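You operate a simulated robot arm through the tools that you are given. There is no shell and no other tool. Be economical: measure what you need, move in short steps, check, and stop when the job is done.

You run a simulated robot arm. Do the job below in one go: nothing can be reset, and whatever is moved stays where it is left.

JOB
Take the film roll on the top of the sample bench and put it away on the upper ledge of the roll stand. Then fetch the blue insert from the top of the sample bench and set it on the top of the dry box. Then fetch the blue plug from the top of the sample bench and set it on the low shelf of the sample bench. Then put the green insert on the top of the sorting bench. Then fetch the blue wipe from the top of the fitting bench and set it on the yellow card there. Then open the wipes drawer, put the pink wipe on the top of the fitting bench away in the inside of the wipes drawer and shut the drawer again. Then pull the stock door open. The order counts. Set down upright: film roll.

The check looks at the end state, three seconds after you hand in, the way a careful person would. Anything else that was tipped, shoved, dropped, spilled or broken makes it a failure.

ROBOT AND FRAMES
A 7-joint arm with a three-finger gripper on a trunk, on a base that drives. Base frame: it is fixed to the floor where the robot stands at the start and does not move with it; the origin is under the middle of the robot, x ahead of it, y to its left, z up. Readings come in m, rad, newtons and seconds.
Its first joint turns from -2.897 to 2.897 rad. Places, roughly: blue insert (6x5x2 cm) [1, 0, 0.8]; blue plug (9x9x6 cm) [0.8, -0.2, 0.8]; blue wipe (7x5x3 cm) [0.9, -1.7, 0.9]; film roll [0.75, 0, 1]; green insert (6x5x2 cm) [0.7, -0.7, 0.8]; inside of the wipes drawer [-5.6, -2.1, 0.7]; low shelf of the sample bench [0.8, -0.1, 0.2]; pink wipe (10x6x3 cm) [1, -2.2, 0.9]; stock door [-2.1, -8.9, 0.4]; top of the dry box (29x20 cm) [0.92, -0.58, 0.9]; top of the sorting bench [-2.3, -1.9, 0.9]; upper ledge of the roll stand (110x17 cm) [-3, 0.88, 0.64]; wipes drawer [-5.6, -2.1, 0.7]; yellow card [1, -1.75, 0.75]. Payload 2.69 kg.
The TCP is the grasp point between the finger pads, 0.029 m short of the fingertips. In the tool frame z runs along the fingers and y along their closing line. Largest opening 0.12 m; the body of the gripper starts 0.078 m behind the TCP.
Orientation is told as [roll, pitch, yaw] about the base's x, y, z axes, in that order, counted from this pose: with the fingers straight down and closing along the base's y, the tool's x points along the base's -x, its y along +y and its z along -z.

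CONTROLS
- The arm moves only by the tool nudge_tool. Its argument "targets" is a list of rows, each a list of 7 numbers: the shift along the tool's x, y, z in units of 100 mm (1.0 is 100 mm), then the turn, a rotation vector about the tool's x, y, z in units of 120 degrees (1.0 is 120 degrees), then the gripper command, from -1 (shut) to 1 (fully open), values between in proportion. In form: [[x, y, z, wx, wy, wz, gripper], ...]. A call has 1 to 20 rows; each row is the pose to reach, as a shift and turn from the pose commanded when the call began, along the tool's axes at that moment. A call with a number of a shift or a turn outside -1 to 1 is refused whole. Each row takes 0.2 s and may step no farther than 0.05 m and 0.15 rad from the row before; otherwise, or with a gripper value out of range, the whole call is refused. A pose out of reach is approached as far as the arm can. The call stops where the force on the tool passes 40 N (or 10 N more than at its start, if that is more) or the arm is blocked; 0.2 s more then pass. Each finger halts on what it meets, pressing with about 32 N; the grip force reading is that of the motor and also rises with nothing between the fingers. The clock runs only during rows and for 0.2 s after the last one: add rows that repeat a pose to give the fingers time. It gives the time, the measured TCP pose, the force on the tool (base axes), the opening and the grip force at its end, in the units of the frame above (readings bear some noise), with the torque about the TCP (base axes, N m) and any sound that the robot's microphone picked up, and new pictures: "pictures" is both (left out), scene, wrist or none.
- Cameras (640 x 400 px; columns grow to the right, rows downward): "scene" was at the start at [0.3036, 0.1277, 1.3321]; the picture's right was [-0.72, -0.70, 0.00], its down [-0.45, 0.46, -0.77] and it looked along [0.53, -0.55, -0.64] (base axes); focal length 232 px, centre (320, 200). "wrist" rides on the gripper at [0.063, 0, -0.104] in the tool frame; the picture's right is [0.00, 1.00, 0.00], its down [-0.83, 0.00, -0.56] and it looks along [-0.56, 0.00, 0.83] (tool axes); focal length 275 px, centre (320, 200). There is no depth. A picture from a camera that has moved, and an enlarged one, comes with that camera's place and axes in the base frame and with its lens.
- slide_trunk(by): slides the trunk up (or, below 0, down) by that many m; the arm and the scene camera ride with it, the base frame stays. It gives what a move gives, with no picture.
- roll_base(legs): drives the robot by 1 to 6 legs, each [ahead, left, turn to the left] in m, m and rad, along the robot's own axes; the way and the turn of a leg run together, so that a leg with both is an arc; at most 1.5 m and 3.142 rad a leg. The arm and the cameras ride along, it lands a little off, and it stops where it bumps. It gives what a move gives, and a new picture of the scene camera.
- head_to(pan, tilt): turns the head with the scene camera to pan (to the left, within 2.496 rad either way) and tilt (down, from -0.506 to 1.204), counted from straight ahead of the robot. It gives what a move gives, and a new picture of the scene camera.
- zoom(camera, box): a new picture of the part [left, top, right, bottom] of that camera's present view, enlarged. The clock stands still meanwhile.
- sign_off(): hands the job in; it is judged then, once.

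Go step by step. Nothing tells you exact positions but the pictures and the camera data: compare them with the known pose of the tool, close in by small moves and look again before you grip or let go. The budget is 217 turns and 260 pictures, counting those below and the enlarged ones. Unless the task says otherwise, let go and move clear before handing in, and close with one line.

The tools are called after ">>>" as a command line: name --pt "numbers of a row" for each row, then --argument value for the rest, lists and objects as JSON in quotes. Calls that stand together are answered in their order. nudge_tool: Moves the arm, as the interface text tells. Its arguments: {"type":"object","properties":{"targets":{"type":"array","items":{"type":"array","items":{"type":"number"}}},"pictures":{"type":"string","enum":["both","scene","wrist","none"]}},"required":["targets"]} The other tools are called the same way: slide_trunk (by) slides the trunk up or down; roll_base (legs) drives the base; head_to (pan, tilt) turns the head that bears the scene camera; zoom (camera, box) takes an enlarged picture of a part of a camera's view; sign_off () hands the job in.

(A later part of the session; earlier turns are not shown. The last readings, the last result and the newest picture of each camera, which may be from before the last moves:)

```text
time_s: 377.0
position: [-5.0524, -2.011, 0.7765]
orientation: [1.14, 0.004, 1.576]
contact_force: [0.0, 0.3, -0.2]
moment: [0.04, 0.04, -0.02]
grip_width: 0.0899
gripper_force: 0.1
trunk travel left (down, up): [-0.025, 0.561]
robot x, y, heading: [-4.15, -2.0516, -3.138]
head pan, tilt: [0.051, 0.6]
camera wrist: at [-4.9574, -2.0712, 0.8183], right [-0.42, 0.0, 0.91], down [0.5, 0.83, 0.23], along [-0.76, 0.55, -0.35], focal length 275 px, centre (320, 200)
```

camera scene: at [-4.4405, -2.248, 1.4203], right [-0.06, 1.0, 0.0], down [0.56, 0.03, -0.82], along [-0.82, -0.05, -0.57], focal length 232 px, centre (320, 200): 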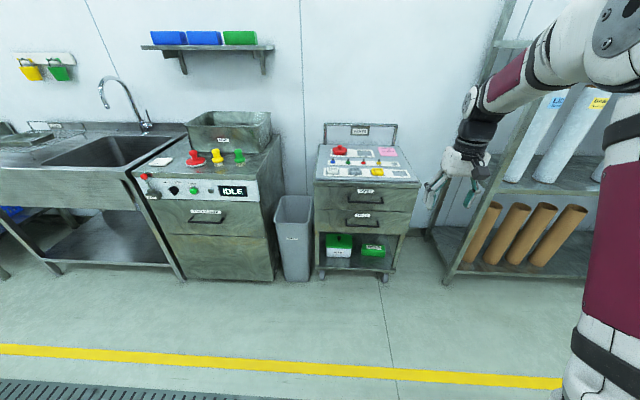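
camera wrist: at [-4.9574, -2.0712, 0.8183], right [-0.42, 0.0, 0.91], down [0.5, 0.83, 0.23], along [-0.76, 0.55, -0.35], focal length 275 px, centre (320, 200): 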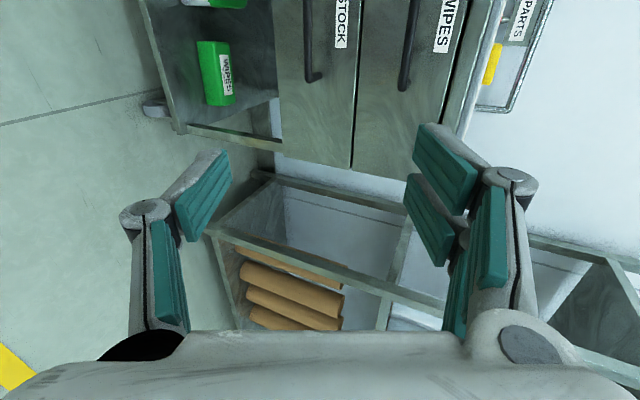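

The bar is seen sideways now: about x≈-5.43, z≈0.74, y centre -2.07. Align laterally and vertically, then roll forward 0.25 m.

>>> nudge_tool --pt "0.3 -0.16 0.07 0 0 0 0.3" --pt "0.58 -0.32 0.15 0 0 0 0.1" --pictures "none"

>>> roll_base --legs '[[0.25, 0, 0]]'

>>> nudge_tool --pt "0 0 0 0 0 0 0.1" --pictures "wrist"

```text
time_s: 377.8
position: [-5.0507, -2.0257, 0.7385]
orientation: [1.142, 0.002, 1.496]
contact_force: [0.1, -1.5, -0.5]
moment: [0.02, 0.03, -0.08]
grip_width: 0.0661
gripper_force: 0.0
trunk travel left (down, up): [-0.025, 0.561]
robot x, y, heading: [-4.1535, -2.0533, -3.131]
head pan, tilt: [0.051, 0.6]
stopped in row 2: the arm was blocked; the commanded pose is now the measured one
```

```text
time_s: 379.6
position: [-5.3028, -2.0327, 0.7379]
orientation: [1.139, 0.001, 1.503]
contact_force: [-0.1, 0.2, 0.0]
moment: [0.01, 0.0, 0.04]
grip_width: 0.066
gripper_force: 0.1
trunk travel left (down, up): [-0.025, 0.561]
robot x, y, heading: [-4.4015, -2.0526, -3.132]
head pan, tilt: [0.051, 0.6]
camera scene: at [-4.7873, -2.2538, 1.0406], right [-0.06, 1.0, 0.0], down [0.56, 0.04, -0.83], along [-0.82, -0.05, -0.56], focal length 232 px, centre (320, 200)
```

scene: 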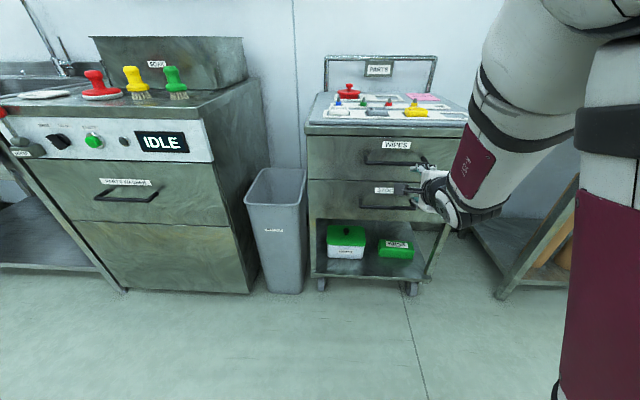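

```text
time_s: 380.0
position: [-5.304, -2.0348, 0.7392]
orientation: [1.139, 0.002, 1.504]
contact_force: [-0.7, -0.6, -0.2]
moment: [0.0, 0.0, 0.0]
grip_width: 0.0661
gripper_force: 0.1
trunk travel left (down, up): [-0.025, 0.561]
robot x, y, heading: [-4.4001, -2.0568, -3.13]
head pan, tilt: [0.051, 0.6]
camera wrist: at [-5.2128, -2.1007, 0.7804], right [-0.42, 0.02, 0.91], down [0.56, 0.8, 0.23], along [-0.72, 0.61, -0.35], focal length 275 px, centre (320, 200)
```

wrist: 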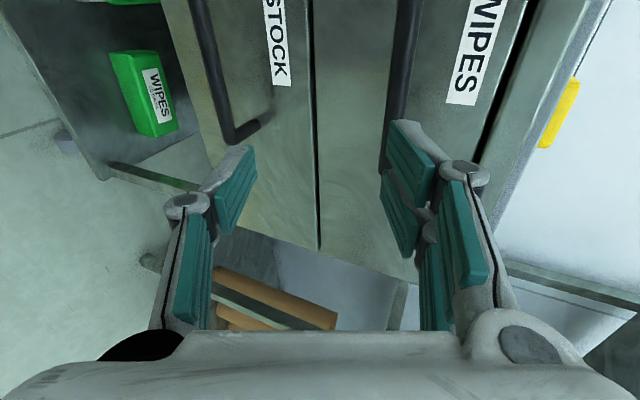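

The bar is level with the TCP height; I'll approach horizontally with the fingers open 0.066 m.

>>> nudge_tool --pt "0 0.14 0.3 0 0 0 0.1" --pt "0 0.28 0.6 0 0 0 0.1" --pt "0 0.36 0.77 0 0 0 0.1" --pictures "wrist"

>>> zoom --camera "scene" --box '[340, 120, 500, 240]'

```text
time_s: 380.8
position: [-5.3873, -2.0266, 0.7394]
orientation: [1.139, 0.001, 1.504]
contact_force: [-0.6, -0.3, -0.5]
moment: [0.05, 0.01, -0.01]
grip_width: 0.0662
gripper_force: 0.1
trunk travel left (down, up): [-0.025, 0.561]
robot x, y, heading: [-4.4025, -2.0522, -3.13]
head pan, tilt: [0.051, 0.6]
camera wrist: at [-5.297, -2.0939, 0.7818], right [-0.42, 0.03, 0.91], down [0.56, 0.8, 0.23], along [-0.72, 0.61, -0.35], focal length 275 px, centre (320, 200)
```

wrist: 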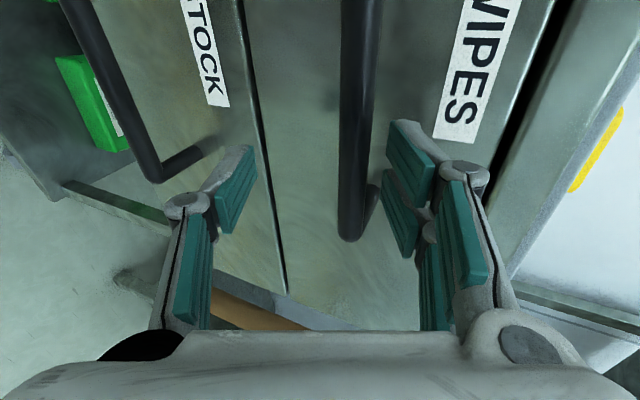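

```text
3.33 times, centred on (420, 180) of scene
camera zoom: at [-4.7873, -2.2538, 1.0407], right [-0.06, 1.0, 0.0], down [0.56, 0.04, -0.83], along [-0.82, -0.05, -0.56], focal length 773 px, centre (-13, 267)
```

zoom: 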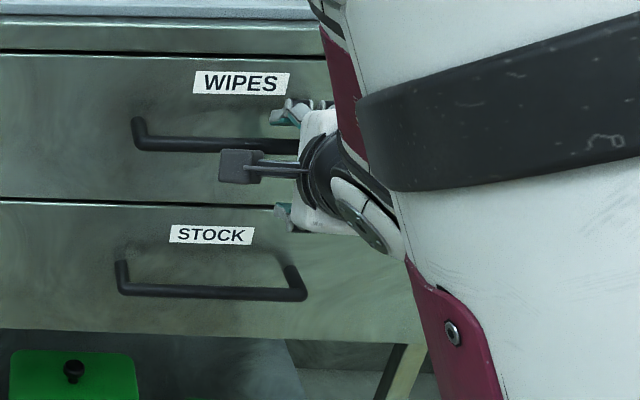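

The bar is between the fingers. 3 cm further and close.

>>> nudge_tool --pt "0 0.06 0.13 0 0 0 0.1" --pt "0 0.13 0.27 0 0 0 0.1" --pt "0 0.13 0.27 0 0 0 -0.4" --pt "0 0.13 0.27 0 0 0 -1" --pt "0 0.13 0.27 0 0 0 -1" --pt "0 0.13 0.27 0 0 0 -1" --pictures "wrist"

```text
time_s: 381.4
position: [-5.4107, -2.026, 0.7418]
orientation: [1.141, 0.003, 1.503]
contact_force: [6.9, -0.7, 4.0]
moment: [-0.03, 0.3, 0.1]
grip_width: 0.0702
gripper_force: 1.3
trunk travel left (down, up): [-0.025, 0.561]
robot x, y, heading: [-4.4045, -2.0526, -3.127]
head pan, tilt: [0.051, 0.6]
stopped in row 2: the force on the tool passed its limit at 45 N (the readings are from after the stop); the commanded pose is now the measured one
camera wrist: at [-5.32, -2.0923, 0.7831], right [-0.41, 0.03, 0.91], down [0.56, 0.8, 0.23], along [-0.72, 0.61, -0.35], focal length 275 px, centre (320, 200)
```

wrist: 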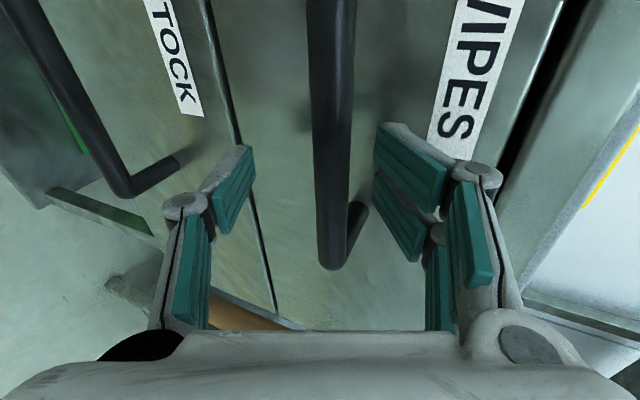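

Fingertips touch the drawer face and the bar lies between the pads. Close here.

>>> nudge_tool --pt "0 0 -0.02 0 0 0 0" --pt "0 0 -0.02 0 0 0 -0.5" --pt "0 0 -0.02 0 0 0 -1" --pt "0 0 -0.02 0 0 0 -1" --pt "0 0 -0.02 0 0 0 -1" --pictures "wrist"

```text
time_s: 382.6
position: [-5.4109, -2.0268, 0.7464]
orientation: [1.149, 0.004, 1.505]
contact_force: [-5.6, 2.2, 37.9]
moment: [1.19, -0.26, 0.96]
grip_width: 0.0129
gripper_force: 39.6
trunk travel left (down, up): [-0.025, 0.561]
robot x, y, heading: [-4.4043, -2.0562, -3.13]
head pan, tilt: [0.051, 0.6]
camera wrist: at [-5.3191, -2.0927, 0.7875], right [-0.41, 0.03, 0.91], down [0.56, 0.8, 0.23], along [-0.72, 0.6, -0.34], focal length 275 px, centre (320, 200)
```

wrist: 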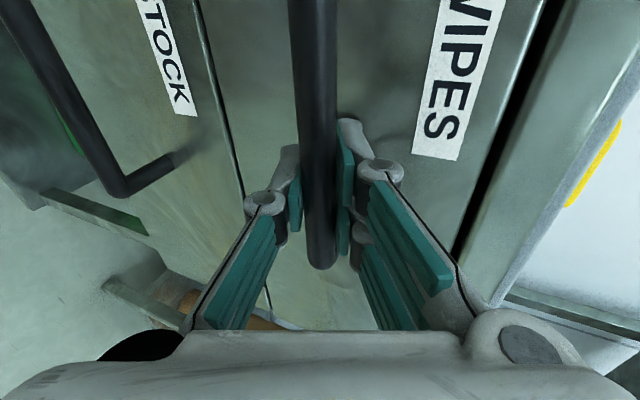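

Bar gripped. Relieve the vertical strain and pull by driving back 0.28 m.

>>> nudge_tool --pt "0 0.05 -0.02 0 0 0 -1" --pictures "none"

>>> roll_base --legs '[[-0.28, 0, 0]]'

```text
time_s: 383.0
position: [-5.4088, -2.0257, 0.746]
orientation: [1.14, 0.001, 1.505]
contact_force: [-6.1, 5.0, 18.7]
moment: [1.18, -0.12, 0.79]
grip_width: 0.0126
gripper_force: 39.4
trunk travel left (down, up): [-0.025, 0.561]
robot x, y, heading: [-4.4014, -2.0533, -3.131]
head pan, tilt: [0.051, 0.6]
```

```text
time_s: 385.0
position: [-5.1213, -2.0263, 0.7468]
orientation: [1.141, 0.004, 1.508]
contact_force: [0.4, -15.2, -2.8]
moment: [1.0, -0.05, 0.69]
grip_width: 0.0126
gripper_force: 39.9
trunk travel left (down, up): [-0.025, 0.561]
robot x, y, heading: [-4.1146, -2.0507, -3.128]
head pan, tilt: [0.051, 0.6]
camera scene: at [-4.4987, -2.2509, 1.0405], right [-0.06, 1.0, 0.0], down [0.56, 0.04, -0.82], along [-0.82, -0.05, -0.57], focal length 232 px, centre (320, 200)
```

scene: 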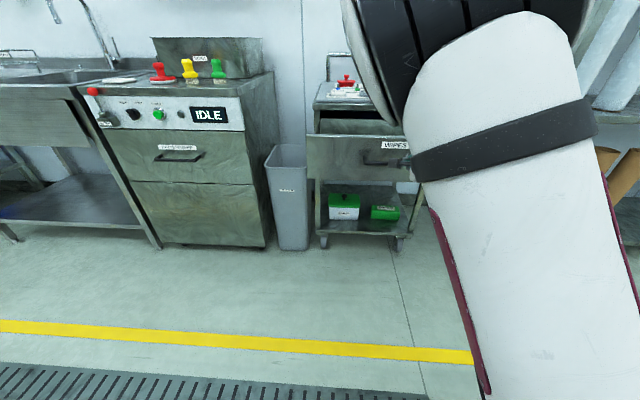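

The drawer is open about 0.28 m. Release the bar and back off.

>>> nudge_tool --pt "0 0 0 0 0 0 -0.5" --pt "0 0 0 0 0 0 0" --pt "0 0 0 0 0 0 0.15" --pt "0 0 0 0 0 0 0.15" --pictures "none"

>>> nudge_tool --pt "0 -0.15 -0.32 0 0 0 0.15" --pt "0 -0.3 -0.64 0 0 0 0.15" --pt "0 -0.42 -0.91 0 0 0 0.15" --pictures "wrist"

```text
time_s: 386.0
position: [-5.1206, -2.0247, 0.7456]
orientation: [1.142, 0.005, 1.509]
contact_force: [0.9, 0.0, -1.5]
moment: [0.03, 0.01, 0.05]
grip_width: 0.0686
gripper_force: 0.0
trunk travel left (down, up): [-0.025, 0.561]
robot x, y, heading: [-4.1133, -2.05, -3.128]
head pan, tilt: [0.051, 0.6]
```

```text
time_s: 386.8
position: [-5.0227, -2.0316, 0.7469]
orientation: [1.142, 0.004, 1.509]
contact_force: [0.6, 0.2, -1.2]
moment: [0.02, 0.02, 0.03]
grip_width: 0.0692
gripper_force: 0.0
trunk travel left (down, up): [-0.025, 0.561]
robot x, y, heading: [-4.116, -2.0475, -3.126]
head pan, tilt: [0.051, 0.6]
camera wrist: at [-4.9317, -2.0977, 0.7883], right [-0.42, 0.02, 0.91], down [0.56, 0.8, 0.23], along [-0.72, 0.6, -0.35], focal length 275 px, centre (320, 200)
```

wrist: 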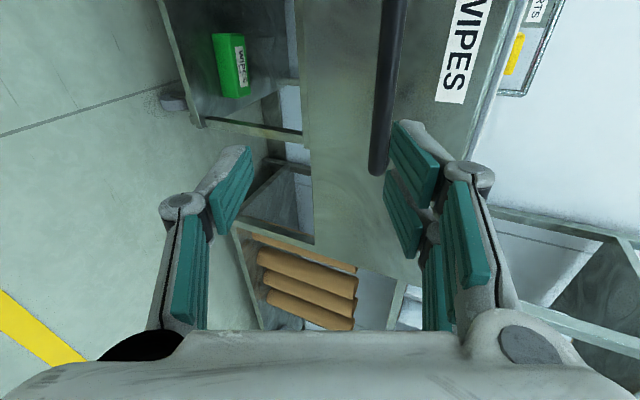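

Clear of the handle. Restore the tool-down pose and raise the trunk.

>>> nudge_tool --pt "0 0 -0.1 0 0 -0.0625 0.5" --pt "0 0 -0.2 0 0 -0.125 0.5" --pt "0 0 -0.3 0 0 -0.1875 0.5" --pt "0 0 -0.3 0 0 -0.25 0.5" --pt "0 0 -0.3 0 0 -0.3125 0.5" --pt "0 0 -0.3 0 0 -0.375 0.5" --pt "0 0 -0.3 0 0 -0.4375 0.5" --pt "0 0 -0.3 0 0 -0.5 0.5" --pt "0 0 -0.3 0 0 -0.5625 0.5" --pt "0 0 -0.3 0 0 -0.625 0.5" --pt "0 0 -0.3 0 0 -0.6875 0.5" --pt "0 0 -0.3 0 0 -0.715 0.5" --pictures "none"

>>> nudge_tool --pt "0 0 -0.1 0 0.06 0 0.5" --pt "0 0 -0.2 0 0.12 0 0.5" --pt "0 0 -0.3 0 0.18 0 0.5" --pt "0 0 -0.4 0 0.24 0 0.5" --pt "0 0 -0.5 0 0.3 0 0.5" --pt "0 0 -0.6 0 0.36 0 0.5" --pt "0 0 -0.7 0 0.42 0 0.5" --pt "0 0 -0.8 0 0.48 0 0.5" --pt "0 0 -0.8 0 0.545 0 0.5" --pictures "none"

>>> slide_trunk --by 0.38

```text
time_s: 389.4
position: [-4.9937, -2.0334, 0.7584]
orientation: [0.163, -1.136, 2.902]
contact_force: [0.7, -0.4, -0.1]
moment: [-0.02, 0.02, -0.01]
grip_width: 0.09
gripper_force: 0.1
trunk travel left (down, up): [-0.025, 0.561]
robot x, y, heading: [-4.1169, -2.0458, -3.131]
head pan, tilt: [0.051, 0.6]
```

```text
time_s: 391.4
position: [-4.9218, -2.0378, 0.7927]
orientation: [0.072, 0.001, 3.049]
contact_force: [-0.3, 0.1, 0.1]
moment: [-0.01, 0.01, 0.03]
grip_width: 0.0899
gripper_force: 0.0
trunk travel left (down, up): [-0.025, 0.561]
robot x, y, heading: [-4.1129, -2.0498, -3.131]
head pan, tilt: [0.051, 0.6]
```

```text
time_s: 395.1
position: [-4.9222, -2.0357, 1.1722]
orientation: [0.069, 0.004, 3.048]
contact_force: [-1.2, -0.3, 0.0]
moment: [0.04, -0.01, 0.0]
grip_width: 0.09
gripper_force: 0.0
trunk travel left (down, up): [-0.405, 0.181]
robot x, y, heading: [-4.1112, -2.0509, -3.125]
head pan, tilt: [0.051, 0.6]
```

>>> nudge_tool --pt "0 0 0 0.0334 0 -0.0525 0.5" --pictures "none"

>>> roll_base --legs '[[-0.45, -0.9, 0], [0, 0, -3.14]]'

```text
time_s: 395.4
position: [-4.9217, -2.0378, 1.1726]
orientation: [-0.001, -0.003, -3.127]
contact_force: [-0.5, 0.0, -0.1]
moment: [0.0, 0.02, 0.01]
grip_width: 0.0899
gripper_force: 0.0
trunk travel left (down, up): [-0.405, 0.181]
robot x, y, heading: [-4.112, -2.0497, -3.13]
head pan, tilt: [0.051, 0.6]
```

```text
time_s: 408.0
position: [-2.8531, -1.1583, 1.1721]
orientation: [0.001, -0.001, 0.016]
contact_force: [-0.7, 0.1, -0.8]
moment: [-0.02, -0.03, -0.03]
grip_width: 0.0899
gripper_force: 0.0
trunk travel left (down, up): [-0.405, 0.181]
robot x, y, heading: [-3.6587, -1.1456, 0.017]
head pan, tilt: [0.051, 0.6]
camera scene: at [-3.374, -0.9494, 1.4203], right [0.06, -1.0, 0.0], down [-0.56, -0.04, -0.83], along [0.82, 0.05, -0.56], focal length 232 px, centre (320, 200)
```

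scene: 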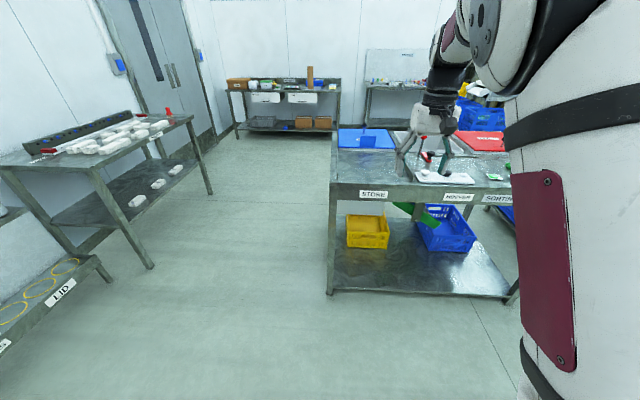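

>>> roll_base --legs '[[0, 0.9, -0.017], [1.45, 0, 0], [1.45, 0, 0], [0, -1.45, 0], [0, -0.4, 0]]'

```text
time_s: 435.0
position: [-0.0038, -2.1941, 1.1721]
orientation: [0.001, -0.002, -0.002]
contact_force: [0.2, -0.1, 0.6]
moment: [0.0, -0.02, 0.0]
grip_width: 0.09
gripper_force: 0.1
trunk travel left (down, up): [-0.405, 0.181]
robot x, y, heading: [-0.8109, -2.1721, -0.007]
head pan, tilt: [0.051, 0.6]
camera scene: at [-0.5219, -1.9759, 1.4203], right [0.05, -1.0, 0.0], down [-0.56, -0.03, -0.83], along [0.82, 0.04, -0.56], focal length 232 px, centre (320, 200)
```

scene: 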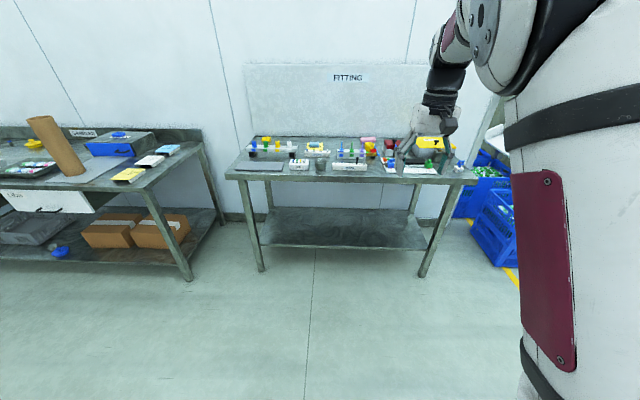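

>>> roll_base --legs '[[0.9, 0, 0.007]]'

>>> nudge_tool --pt "0 0 0 0 0 0 0.8" --pictures "wrist"

```text
time_s: 439.8
position: [0.9009, -2.1722, 1.1719]
orientation: [0.0, -0.002, 0.019]
contact_force: [-0.2, 0.2, -0.5]
moment: [-0.02, -0.02, 0.0]
grip_width: 0.0901
gripper_force: 0.0
trunk travel left (down, up): [-0.405, 0.181]
robot x, y, heading: [0.0923, -2.1659, 0.013]
head pan, tilt: [0.051, 0.6]
camera scene: at [0.379, -1.9645, 1.4203], right [0.07, -1.0, 0.0], down [-0.56, -0.04, -0.83], along [0.82, 0.06, -0.56], focal length 232 px, centre (320, 200)
```

scene: 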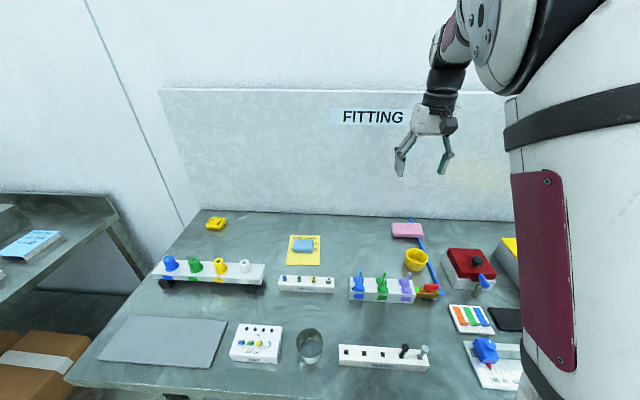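

```text
time_s: 440.2
position: [0.9015, -2.1717, 1.1729]
orientation: [0.001, -0.001, 0.019]
contact_force: [0.3, 0.7, 1.1]
moment: [-0.01, 0.02, 0.06]
grip_width: 0.1078
gripper_force: 0.0
trunk travel left (down, up): [-0.405, 0.181]
robot x, y, heading: [0.0914, -2.1625, 0.015]
head pan, tilt: [0.051, 0.6]
camera wrist: at [0.838, -2.171, 1.2748], right [-0.02, 1.0, 0.0], down [0.83, 0.02, 0.56], along [0.56, 0.01, -0.83], focal length 275 px, centre (320, 200)
```

wrist: 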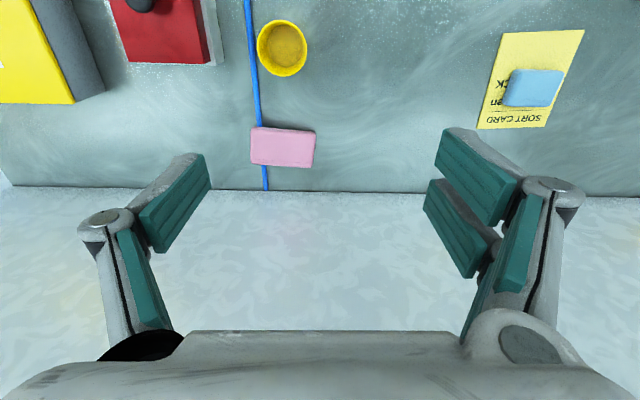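

The pink wipe is at about (1.011, -2.228), 10 cm along y; a blue strip runs under it. Move above it with full opening.

>>> nudge_tool --pt "-0.3 -0.18 0.3 0 0 0.01 1" --pt "-0.6 -0.36 0.6 0 0 0.02 1" --pt "-0.9 -0.54 0.9 0 0 0.03 1" --pt "-1.0 -0.57 1 0 0 0.03 1" --pictures "none"

>>> nudge_tool --pt "-0.08 0 0.4 0 0 0 1" --pt "-0.08 0 0.8 0 0 0 1" --pt "-0.08 0 1 0 0 0 1" --pictures "wrist"

```text
time_s: 441.2
position: [1.0033, -2.2253, 1.0729]
orientation: [0.0, -0.002, -0.044]
contact_force: [-0.8, 0.9, 0.4]
moment: [-0.01, -0.03, 0.03]
grip_width: 0.12
gripper_force: 0.1
trunk travel left (down, up): [-0.405, 0.181]
robot x, y, heading: [0.0914, -2.165, 0.021]
head pan, tilt: [0.051, 0.6]
```

```text
time_s: 442.0
position: [1.0109, -2.2268, 0.9713]
orientation: [0.0, -0.004, -0.043]
contact_force: [-0.5, -0.8, -0.1]
moment: [-0.02, -0.05, -0.07]
grip_width: 0.1198
gripper_force: 0.1
trunk travel left (down, up): [-0.405, 0.181]
robot x, y, heading: [0.0944, -2.1637, 0.014]
head pan, tilt: [0.051, 0.6]
camera wrist: at [0.948, -2.2214, 1.0738], right [0.04, 1.0, 0.0], down [0.83, -0.03, 0.56], along [0.56, -0.02, -0.83], focal length 275 px, centre (320, 200)
```

wrist: 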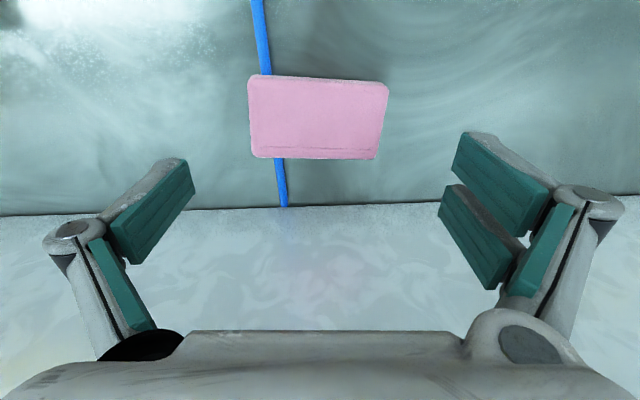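

>>> nudge_tool --pt "0 0 0.3 0 0 0.02 1" --pt "0 0 0.6 0 0 0.02 1" --pt "0 0 0.75 0 0 0.02 1" --pt "0 0 0.83 0 0 0.02 1" --pictures "wrist"

```text
time_s: 443.0
position: [1.0122, -2.2271, 0.8879]
orientation: [0.0, -0.002, -0.087]
contact_force: [0.2, 0.2, -0.3]
moment: [-0.01, 0.01, 0.0]
grip_width: 0.1201
gripper_force: 0.1
trunk travel left (down, up): [-0.405, 0.181]
robot x, y, heading: [0.0943, -2.1624, 0.017]
head pan, tilt: [0.051, 0.6]
camera wrist: at [0.9489, -2.22, 0.9914], right [0.08, 1.0, 0.0], down [0.83, -0.07, 0.56], along [0.56, -0.05, -0.83], focal length 275 px, centre (320, 200)
```

wrist: 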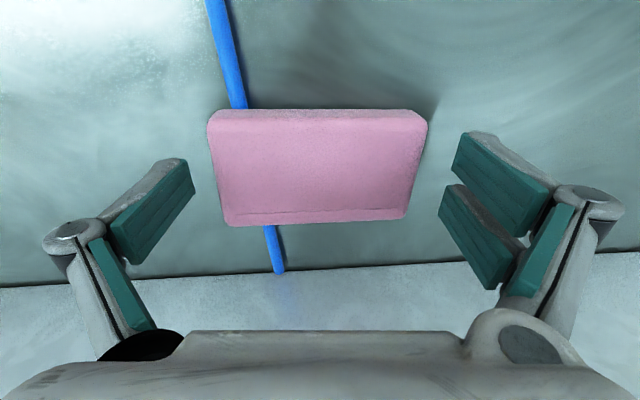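

The wipe is between the fingers. Close and lift slightly.

>>> nudge_tool --pt "0 0 0.02 0 0 0 0.7" --pt "0 0 0.02 0 0 0 0.3" --pt "0 0 0.02 0 0 0 -1" --pt "0 0 0.02 0 0 0 -1" --pt "0 0 0.02 0 0 0 -1" --pictures "none"

>>> nudge_tool --pt "0 0 -0.2 0 0 0 -1" --pt "0 0 -0.5 0 0 0 -1" --pt "0 0 -1 0 0 0 -1" --pictures "wrist"

```text
time_s: 444.0
position: [1.014, -2.2313, 0.8955]
orientation: [-0.001, -0.016, -0.089]
contact_force: [-0.8, -6.3, 28.6]
moment: [1.18, 0.41, 0.08]
grip_width: 0.0862
gripper_force: 31.6
trunk travel left (down, up): [-0.405, 0.181]
robot x, y, heading: [0.0956, -2.1652, 0.018]
head pan, tilt: [0.051, 0.6]
stopped in row 5: the force on the tool passed its limit at 41 N (the readings are from after the stop); the commanded pose is now the measured one
```

```text
time_s: 444.8
position: [1.0121, -2.2275, 0.9907]
orientation: [-0.001, -0.01, -0.089]
contact_force: [0.0, 0.1, -1.1]
moment: [0.01, 0.01, -0.03]
grip_width: 0.0
gripper_force: 28.5
trunk travel left (down, up): [-0.405, 0.181]
robot x, y, heading: [0.0904, -2.1622, 0.009]
head pan, tilt: [0.051, 0.6]
camera wrist: at [0.9478, -2.22, 1.0927], right [0.08, 1.0, 0.0], down [0.82, -0.07, 0.56], along [0.56, -0.05, -0.83], focal length 275 px, centre (320, 200)
```

wrist: 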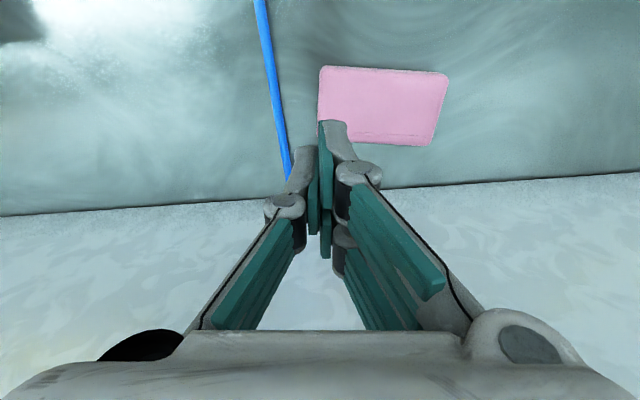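

The wipe slid out of the wide grip and lies flat beside the strip, at about (1.013, -2.175). I'll rotate the tool 90° and grip it across its 6 cm side.

>>> nudge_tool --pt "0.01 0.05 -0.03 0 0 0.0594 0.3" --pt "0.02 0.1 -0.06 0 0 0.1188 0.5" --pt "0.03 0.15 -0.1 0 0 0.178 0.6" --pt "0.03 0.2 -0.1 0 0 0.2375 0.6" --pt "0.03 0.25 -0.1 0 0 0.297 0.6" --pt "0.03 0.3 -0.1 0 0 0.356 0.6" --pt "0.03 0.35 -0.1 0 0 0.416 0.6" --pt "0.03 0.4 -0.1 0 0 0.475 0.6" --pt "0.03 0.45 -0.1 0 0 0.535 0.6" --pt "0.03 0.5 -0.1 0 0 0.594 0.6" --pt "0.03 0.53 -0.1 0 0 0.653 0.6" --pt "0.03 0.53 -0.1 0 0 0.713 0.6" --pt "0.03 0.53 -0.1 0 0 0.772 0.6" --pictures "wrist"

```text
time_s: 447.6
position: [1.0151, -2.1757, 0.9995]
orientation: [0.009, 0.0, -1.708]
contact_force: [0.7, -0.8, -0.3]
moment: [-0.01, 0.0, 0.05]
grip_width: 0.0958
gripper_force: 0.1
trunk travel left (down, up): [-0.405, 0.181]
robot x, y, heading: [0.0919, -2.1581, 0.016]
head pan, tilt: [0.051, 0.6]
camera wrist: at [1.022, -2.1109, 1.1026], right [0.99, -0.13, 0.01], down [-0.11, -0.82, 0.56], along [-0.06, -0.55, -0.83], focal length 275 px, centre (320, 200)
```

wrist: 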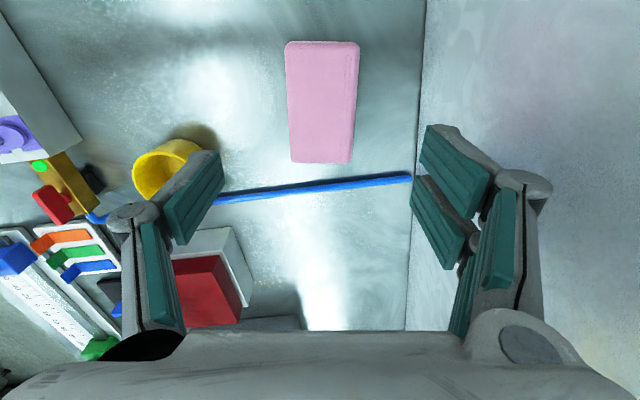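

Good alignment across the short side. Descend with opening 0.082 m.

>>> nudge_tool --pt "0.03 0.02 0.3 0 0 0 0.37" --pt "0.05 0.03 0.6 0 0 0 0.37" --pt "0.05 0.03 0.9 0 0 0 0.37" --pictures "wrist"

```text
time_s: 448.4
position: [1.0191, -2.172, 0.9102]
orientation: [0.012, 0.0, -1.705]
contact_force: [0.1, 0.3, 0.7]
moment: [0.03, 0.01, 0.03]
grip_width: 0.0819
gripper_force: 0.0
trunk travel left (down, up): [-0.405, 0.181]
robot x, y, heading: [0.0924, -2.161, 0.015]
head pan, tilt: [0.051, 0.6]
camera wrist: at [1.0269, -2.1066, 1.0128], right [0.99, -0.13, 0.01], down [-0.11, -0.82, 0.56], along [-0.06, -0.55, -0.83], focal length 275 px, centre (320, 200)
```

wrist: 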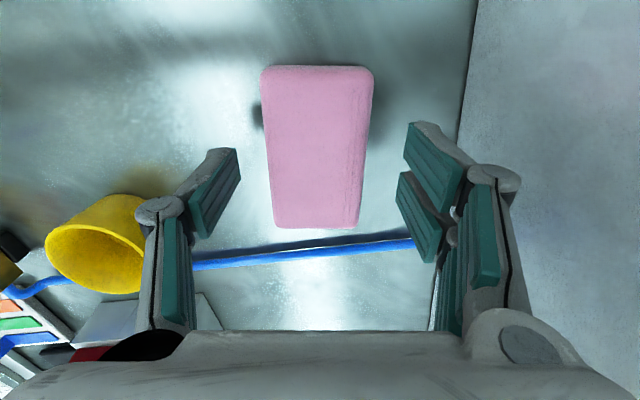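

>>> nudge_tool --pt "0 0 0.15 0 0 0 0.37" --pt "0 0 0.27 0 0 0 0.37" --pt "0 0 0.31 0 0 0 0.37" --pt "0 0 0.31 0 0 0 0" --pt "0 0 0.31 0 0 0 -1" --pt "0 0 0.31 0 0 0 -1" --pt "0 0 0.31 0 0 0 -1" --pictures "none"

>>> nudge_tool --pt "0 0 -0.2 0 0 0 -1" --pt "0 0 -0.5 0 0 0 -1" --pt "0 0 -1 0 0 0 -1" --pictures "wrist"

```text
time_s: 450.0
position: [1.021, -2.1715, 0.8785]
orientation: [0.01, -0.001, -1.705]
contact_force: [0.3, -0.4, 1.0]
moment: [-0.01, 0.03, 0.0]
grip_width: 0.0569
gripper_force: 32.3
trunk travel left (down, up): [-0.405, 0.181]
robot x, y, heading: [0.0917, -2.1639, 0.017]
head pan, tilt: [0.051, 0.6]
```

```text
time_s: 450.8
position: [1.0194, -2.1718, 0.9808]
orientation: [0.009, -0.001, -1.706]
contact_force: [0.2, 0.2, 0.1]
moment: [0.0, 0.03, 0.02]
grip_width: 0.0566
gripper_force: 31.8
trunk travel left (down, up): [-0.405, 0.181]
robot x, y, heading: [0.0959, -2.1614, 0.014]
head pan, tilt: [0.051, 0.6]
camera wrist: at [1.0266, -2.1068, 1.0824], right [0.99, -0.13, 0.01], down [-0.11, -0.82, 0.56], along [-0.06, -0.55, -0.83], focal length 275 px, centre (320, 200)
```

wrist: 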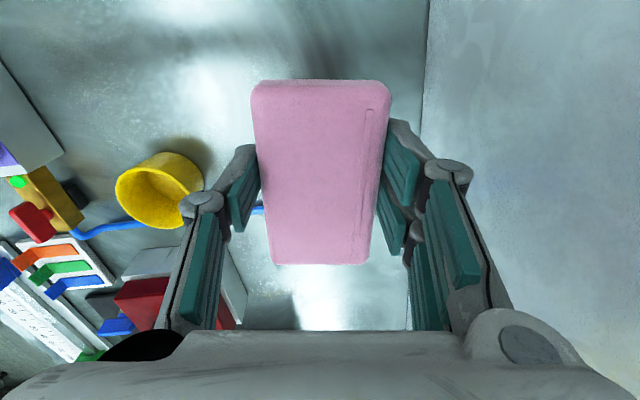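

Held well. Lift, pull back, and drive to the open drawer.

>>> nudge_tool --pt "0 -0.2 -0.4 0 0 0 -1" --pt "0 -0.5 -0.8 0 0 0 -1" --pt "0 -0.9 -1 0 0 0 -1" --pictures "none"

>>> roll_base --legs '[[-0.9, 0, -0.015], [0, 1.45, 0], [0, 0.47, 0], [-1.4, 0, 0], [-1.4, 0, 0], [0, -0.9, 0]]'

```text
time_s: 451.6
position: [0.9263, -2.1605, 1.0793]
orientation: [0.009, -0.002, -1.704]
contact_force: [0.2, -0.8, -0.7]
moment: [0.02, 0.06, 0.0]
grip_width: 0.0568
gripper_force: 31.8
trunk travel left (down, up): [-0.405, 0.181]
robot x, y, heading: [0.0927, -2.1644, 0.015]
head pan, tilt: [0.051, 0.6]
```

```text
time_s: 483.1
position: [-2.8051, -1.191, 1.0787]
orientation: [0.011, 0.0, -1.702]
contact_force: [0.2, 0.7, 0.3]
moment: [0.02, -0.02, -0.01]
grip_width: 0.0564
gripper_force: 32.2
trunk travel left (down, up): [-0.405, 0.181]
robot x, y, heading: [-3.6397, -1.1979, 0.015]
head pan, tilt: [0.051, 0.6]
camera scene: at [-3.3552, -0.9983, 1.4203], right [0.07, -1.0, 0.0], down [-0.56, -0.04, -0.83], along [0.82, 0.06, -0.56], focal length 232 px, centre (320, 200)
```

scene: 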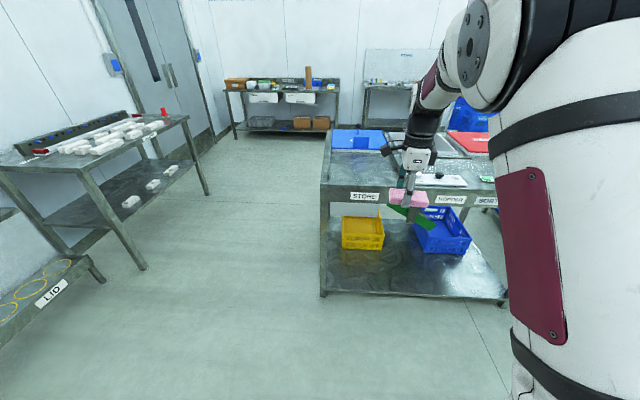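

>>> roll_base --legs '[[0, 0, 3.126], [0.5, 0.85, 0]]'

>>> head_to --pan 0.1 --tilt 0.7

```text
time_s: 495.6
position: [-4.9673, -2.0564, 1.0795]
orientation: [0.011, 0.0, 1.435]
contact_force: [-0.6, 0.3, -0.4]
moment: [-0.02, 0.04, 0.03]
grip_width: 0.0566
gripper_force: 31.8
trunk travel left (down, up): [-0.405, 0.181]
robot x, y, heading: [-4.1353, -2.0556, -3.134]
head pan, tilt: [0.051, 0.6]
camera scene: at [-4.4204, -2.2579, 1.4203], right [-0.06, 1.0, 0.0], down [0.56, 0.04, -0.83], along [-0.82, -0.05, -0.56], focal length 232 px, centre (320, 200)
```

scene: 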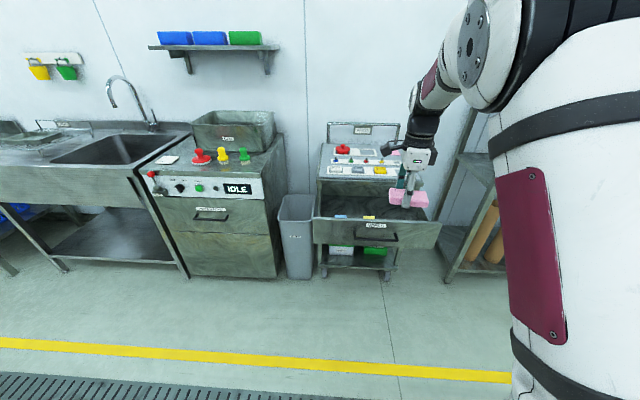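

```text
time_s: 496.3
position: [-4.9672, -2.057, 1.0799]
orientation: [0.011, 0.0, 1.433]
contact_force: [0.2, 0.0, -0.2]
moment: [-0.02, 0.0, 0.04]
grip_width: 0.0567
gripper_force: 32.1
trunk travel left (down, up): [-0.405, 0.181]
robot x, y, heading: [-4.1302, -2.0544, -3.129]
head pan, tilt: [0.099, 0.7]
camera scene: at [-4.4167, -2.2617, 1.4117], right [-0.11, 0.99, 0.0], down [0.64, 0.07, -0.77], along [-0.76, -0.09, -0.64], focal length 232 px, centre (320, 200)
```

scene: 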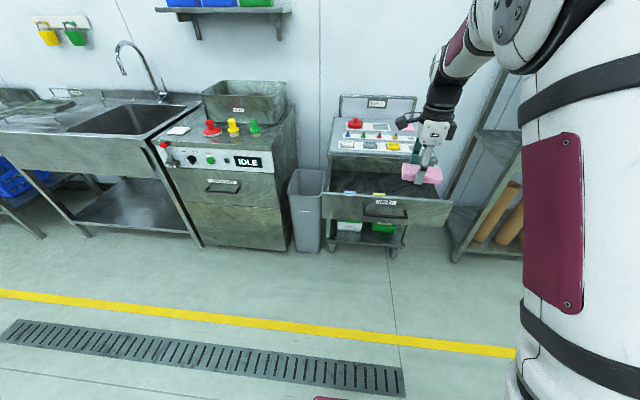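

The drawer is open with a blue and a yellow wipe inside; its right part looks free. Move the tool over it.

>>> roll_base --legs '[[0.35, -0.08, -0.01]]'

>>> nudge_tool --pt "0 0 0.3 0 0 0 -1" --pt "0 0 0.5 0 0 0 -1" --pictures "wrist"

```text
time_s: 498.6
position: [-5.314, -1.9719, 1.08]
orientation: [0.01, -0.001, 1.424]
contact_force: [0.5, -0.3, -1.0]
moment: [0.01, -0.02, 0.02]
grip_width: 0.0567
gripper_force: 32.0
trunk travel left (down, up): [-0.405, 0.181]
robot x, y, heading: [-4.4809, -1.98, -3.139]
head pan, tilt: [0.099, 0.7]
camera scene: at [-4.7653, -2.182, 1.4117], right [-0.1, 0.99, 0.0], down [0.64, 0.07, -0.76], along [-0.76, -0.08, -0.64], focal length 232 px, centre (320, 200)
```

scene: 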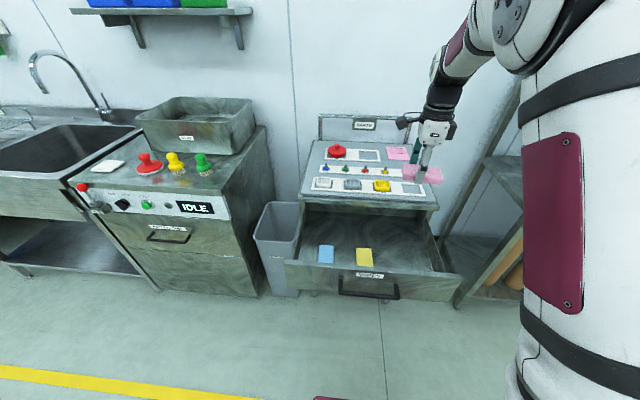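

```text
time_s: 499.2
position: [-5.3154, -1.9707, 1.0306]
orientation: [0.01, 0.0, 1.423]
contact_force: [0.0, -0.7, -0.1]
moment: [-0.01, 0.0, 0.01]
grip_width: 0.0567
gripper_force: 31.8
trunk travel left (down, up): [-0.405, 0.181]
robot x, y, heading: [-4.4792, -1.9827, -3.143]
head pan, tilt: [0.099, 0.7]
camera wrist: at [-5.3224, -2.0309, 1.1327], right [-0.99, 0.14, 0.01], down [0.12, 0.82, 0.56], along [0.07, 0.55, -0.83], focal length 275 px, centre (320, 200)
```

wrist: 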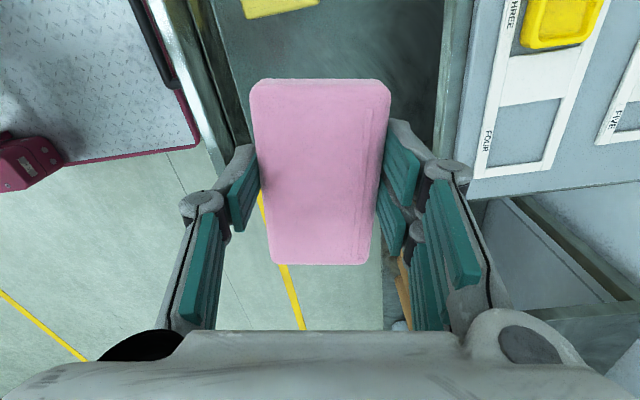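

Free space lies between the yellow wipe (y≈-2.05) and the drawer's right side (≈-1.82). Shift a little right and lower with the trunk.

>>> nudge_tool --pt "-0.3 0 0 0 0 0 -1" --pictures "none"

>>> slide_trunk --by -0.16

>>> nudge_tool --pt "0 0 0 0 0 0 -1" --pictures "both"

```text
time_s: 499.6
position: [-5.3099, -1.9419, 1.0284]
orientation: [0.011, 0.0, 1.424]
contact_force: [-0.6, 0.0, 0.4]
moment: [0.02, -0.02, 0.02]
grip_width: 0.0569
gripper_force: 31.3
trunk travel left (down, up): [-0.405, 0.181]
robot x, y, heading: [-4.4759, -1.9798, -3.136]
head pan, tilt: [0.099, 0.7]
```

```text
time_s: 501.4
position: [-5.3094, -1.9427, 0.8691]
orientation: [0.009, 0.0, 1.425]
contact_force: [0.6, -0.3, -1.0]
moment: [0.04, 0.01, 0.02]
grip_width: 0.0568
gripper_force: 32.2
trunk travel left (down, up): [-0.245, 0.341]
robot x, y, heading: [-4.4811, -1.9793, -3.141]
head pan, tilt: [0.099, 0.7]
```

```text
time_s: 501.8
position: [-5.3102, -1.9427, 0.8689]
orientation: [0.011, 0.0, 1.424]
contact_force: [0.0, -0.1, 0.0]
moment: [0.0, -0.01, -0.01]
grip_width: 0.0569
gripper_force: 32.0
trunk travel left (down, up): [-0.245, 0.341]
robot x, y, heading: [-4.4787, -1.9808, -3.136]
head pan, tilt: [0.099, 0.7]
camera scene: at [-4.8383, -2.1822, 1.2525], right [-0.1, 0.99, 0.0], down [0.64, 0.07, -0.76], along [-0.76, -0.08, -0.64], focal length 232 px, centre (320, 200)
camera wrist: at [-5.3174, -2.0025, 0.9719], right [-0.99, 0.14, 0.01], down [0.12, 0.82, 0.56], along [0.07, 0.55, -0.83], focal length 275 px, centre (320, 200)
```

scene: 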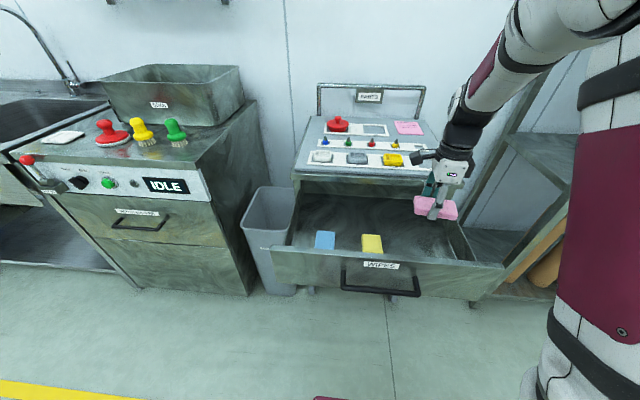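
wrist: 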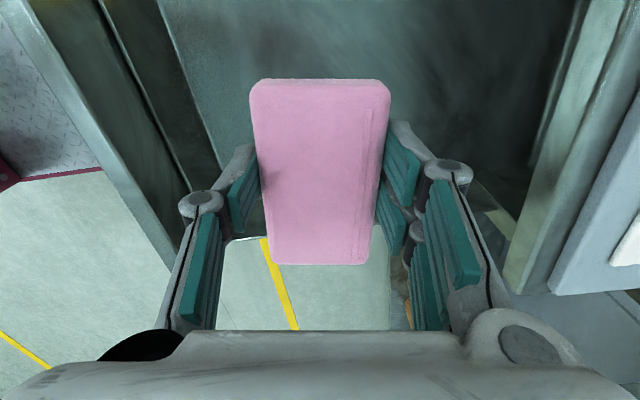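

Shift 2 cm left for clearance from the drawer's side, then lower.

>>> nudge_tool --pt "0.2 0 0.2 0 0 0 -1" --pt "0.2 0 0.6 0 0 0 -1" --pt "0.2 0 0.95 0 0 0 -1" --pictures "both"

```text
time_s: 502.6
position: [-5.3142, -1.9607, 0.7749]
orientation: [0.01, 0.001, 1.425]
contact_force: [0.2, -0.3, 0.5]
moment: [0.0, 0.03, 0.0]
grip_width: 0.0568
gripper_force: 32.2
trunk travel left (down, up): [-0.245, 0.341]
robot x, y, heading: [-4.481, -1.9821, -3.141]
head pan, tilt: [0.099, 0.7]
camera scene: at [-4.8381, -2.1822, 1.2526], right [-0.1, 0.99, 0.0], down [0.64, 0.07, -0.77], along [-0.76, -0.08, -0.64], focal length 232 px, centre (320, 200)
camera wrist: at [-5.3214, -2.0209, 0.8773], right [-0.99, 0.14, 0.01], down [0.12, 0.82, 0.56], along [0.07, 0.55, -0.83], focal length 275 px, centre (320, 200)
```

scene: 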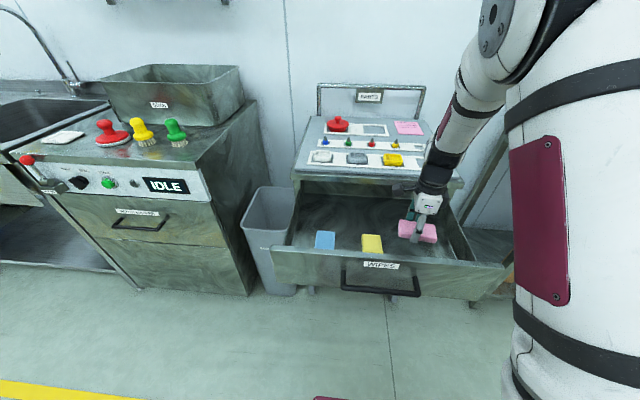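
wrist: 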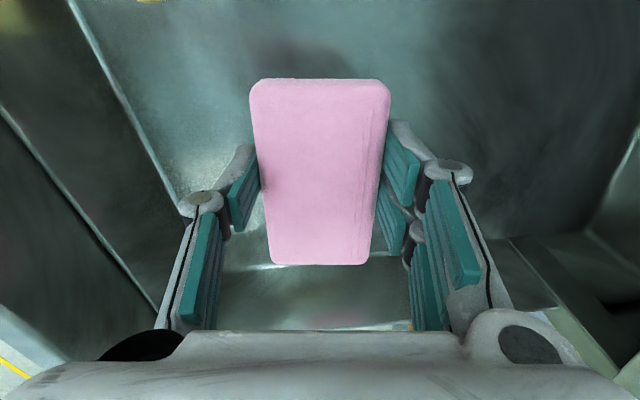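

Inside the drawer now. Lower until it touches the floor.

>>> nudge_tool --pt "0 0 0.06 0 0 0 -1" --pt "0 0 0.12 0 0 0 -1" --pt "0 0 0.17 0 0 0 -1" --pt "0 0 0.21 0 0 0 -1" --pt "0 0 0.25 0 0 0 -1" --pt "0 0 0.29 0 0 0 -1" --pt "0 0 0.33 0 0 0 -1" --pt "0 0 0.37 0 0 0 -1" --pt "0 0 0.41 0 0 0 -1" --pt "0 0 0.45 0 0 0 -1" --pictures "wrist"

```text
time_s: 504.8
position: [-5.3134, -1.9616, 0.7295]
orientation: [0.01, -0.001, 1.422]
contact_force: [-0.4, 0.7, -0.2]
moment: [0.03, 0.0, 0.0]
grip_width: 0.0567
gripper_force: 32.5
trunk travel left (down, up): [-0.245, 0.341]
robot x, y, heading: [-4.4776, -1.9787, -3.138]
head pan, tilt: [0.099, 0.7]
camera wrist: at [-5.3215, -2.022, 0.8321], right [-0.99, 0.14, 0.01], down [0.12, 0.82, 0.56], along [0.07, 0.55, -0.83], focal length 275 px, centre (320, 200)
```

wrist: 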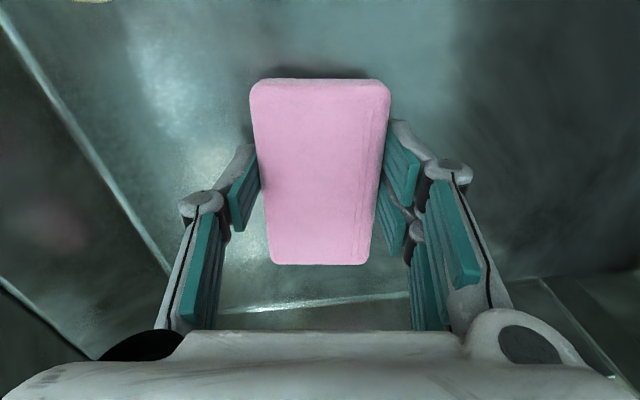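

>>> nudge_tool --pt "0 0 0.04 0 0 0 -1" --pt "0 0 0.08 0 0 0 -1" --pt "0 0 0.11 0 0 0 -1" --pt "0 0 0.14 0 0 0 -1" --pt "0 0 0.17 0 0 0 -1" --pt "0 0 0.2 0 0 0 -1" --pt "0 0 0.23 0 0 0 -1" --pt "0 0 0.26 0 0 0 -1" --pictures "wrist"

```text
time_s: 506.0
position: [-5.3168, -1.9619, 0.7187]
orientation: [0.023, 0.001, 1.424]
contact_force: [-1.8, -1.3, 17.6]
moment: [0.04, -0.53, -0.07]
grip_width: 0.0563
gripper_force: 31.6
trunk travel left (down, up): [-0.245, 0.341]
robot x, y, heading: [-4.4835, -1.982, -3.139]
head pan, tilt: [0.099, 0.7]
stopped in row 6: the force on the tool passed its limit at 47 N (the readings are from after the stop); the commanded pose is now the measured one
camera wrist: at [-5.324, -2.0213, 0.8209], right [-0.99, 0.14, 0.02], down [0.13, 0.82, 0.55], along [0.06, 0.55, -0.83], focal length 275 px, centre (320, 200)
```

wrist: 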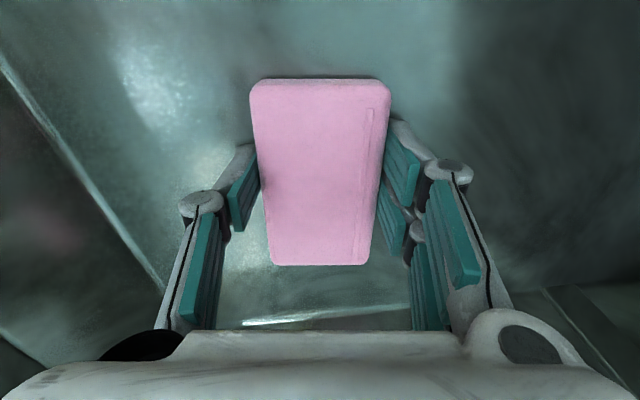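

On the drawer floor. Release, rise clear.

>>> nudge_tool --pt "0 0 -0.01 0 0 0 0.05" --pt "0 0 -0.01 0 0 0 0.3" --pt "0 0 -0.01 0 0 0 0.4" --pt "0 0 -0.01 0 0 0 0.4" --pt "0 0 -0.3 0 0 0 0.4" --pt "0 0 -0.7 0 0 0 0.4" --pt "0 0 -1 0 0 0 0.4" --pictures "wrist"

>>> slide_trunk --by 0.2

```text
time_s: 507.6
position: [-5.3166, -1.9605, 0.8165]
orientation: [0.017, 0.001, 1.422]
contact_force: [-0.8, -0.5, -0.1]
moment: [0.05, -0.01, -0.01]
grip_width: 0.0841
gripper_force: 0.1
trunk travel left (down, up): [-0.245, 0.341]
robot x, y, heading: [-4.48, -1.9795, -3.141]
head pan, tilt: [0.099, 0.7]
camera wrist: at [-5.3223, -2.0209, 0.9196], right [-0.99, 0.14, 0.02], down [0.13, 0.82, 0.56], along [0.07, 0.55, -0.83], focal length 275 px, centre (320, 200)
```

wrist: 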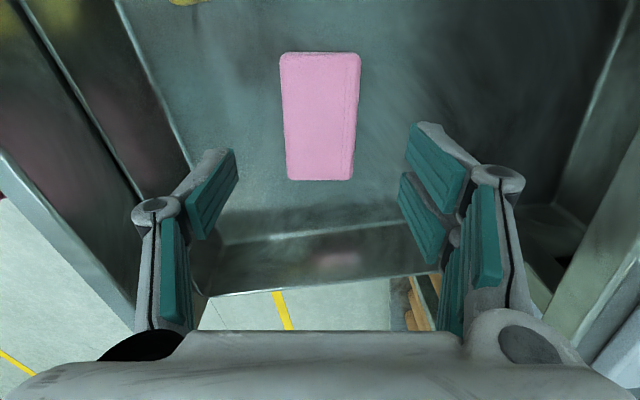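

```text
time_s: 509.8
position: [-5.3157, -1.9615, 1.0156]
orientation: [0.017, 0.002, 1.423]
contact_force: [0.5, 1.0, 0.2]
moment: [0.01, 0.01, 0.01]
grip_width: 0.0837
gripper_force: 0.0
trunk travel left (down, up): [-0.445, 0.141]
robot x, y, heading: [-4.4764, -1.9785, -3.136]
head pan, tilt: [0.099, 0.7]
```

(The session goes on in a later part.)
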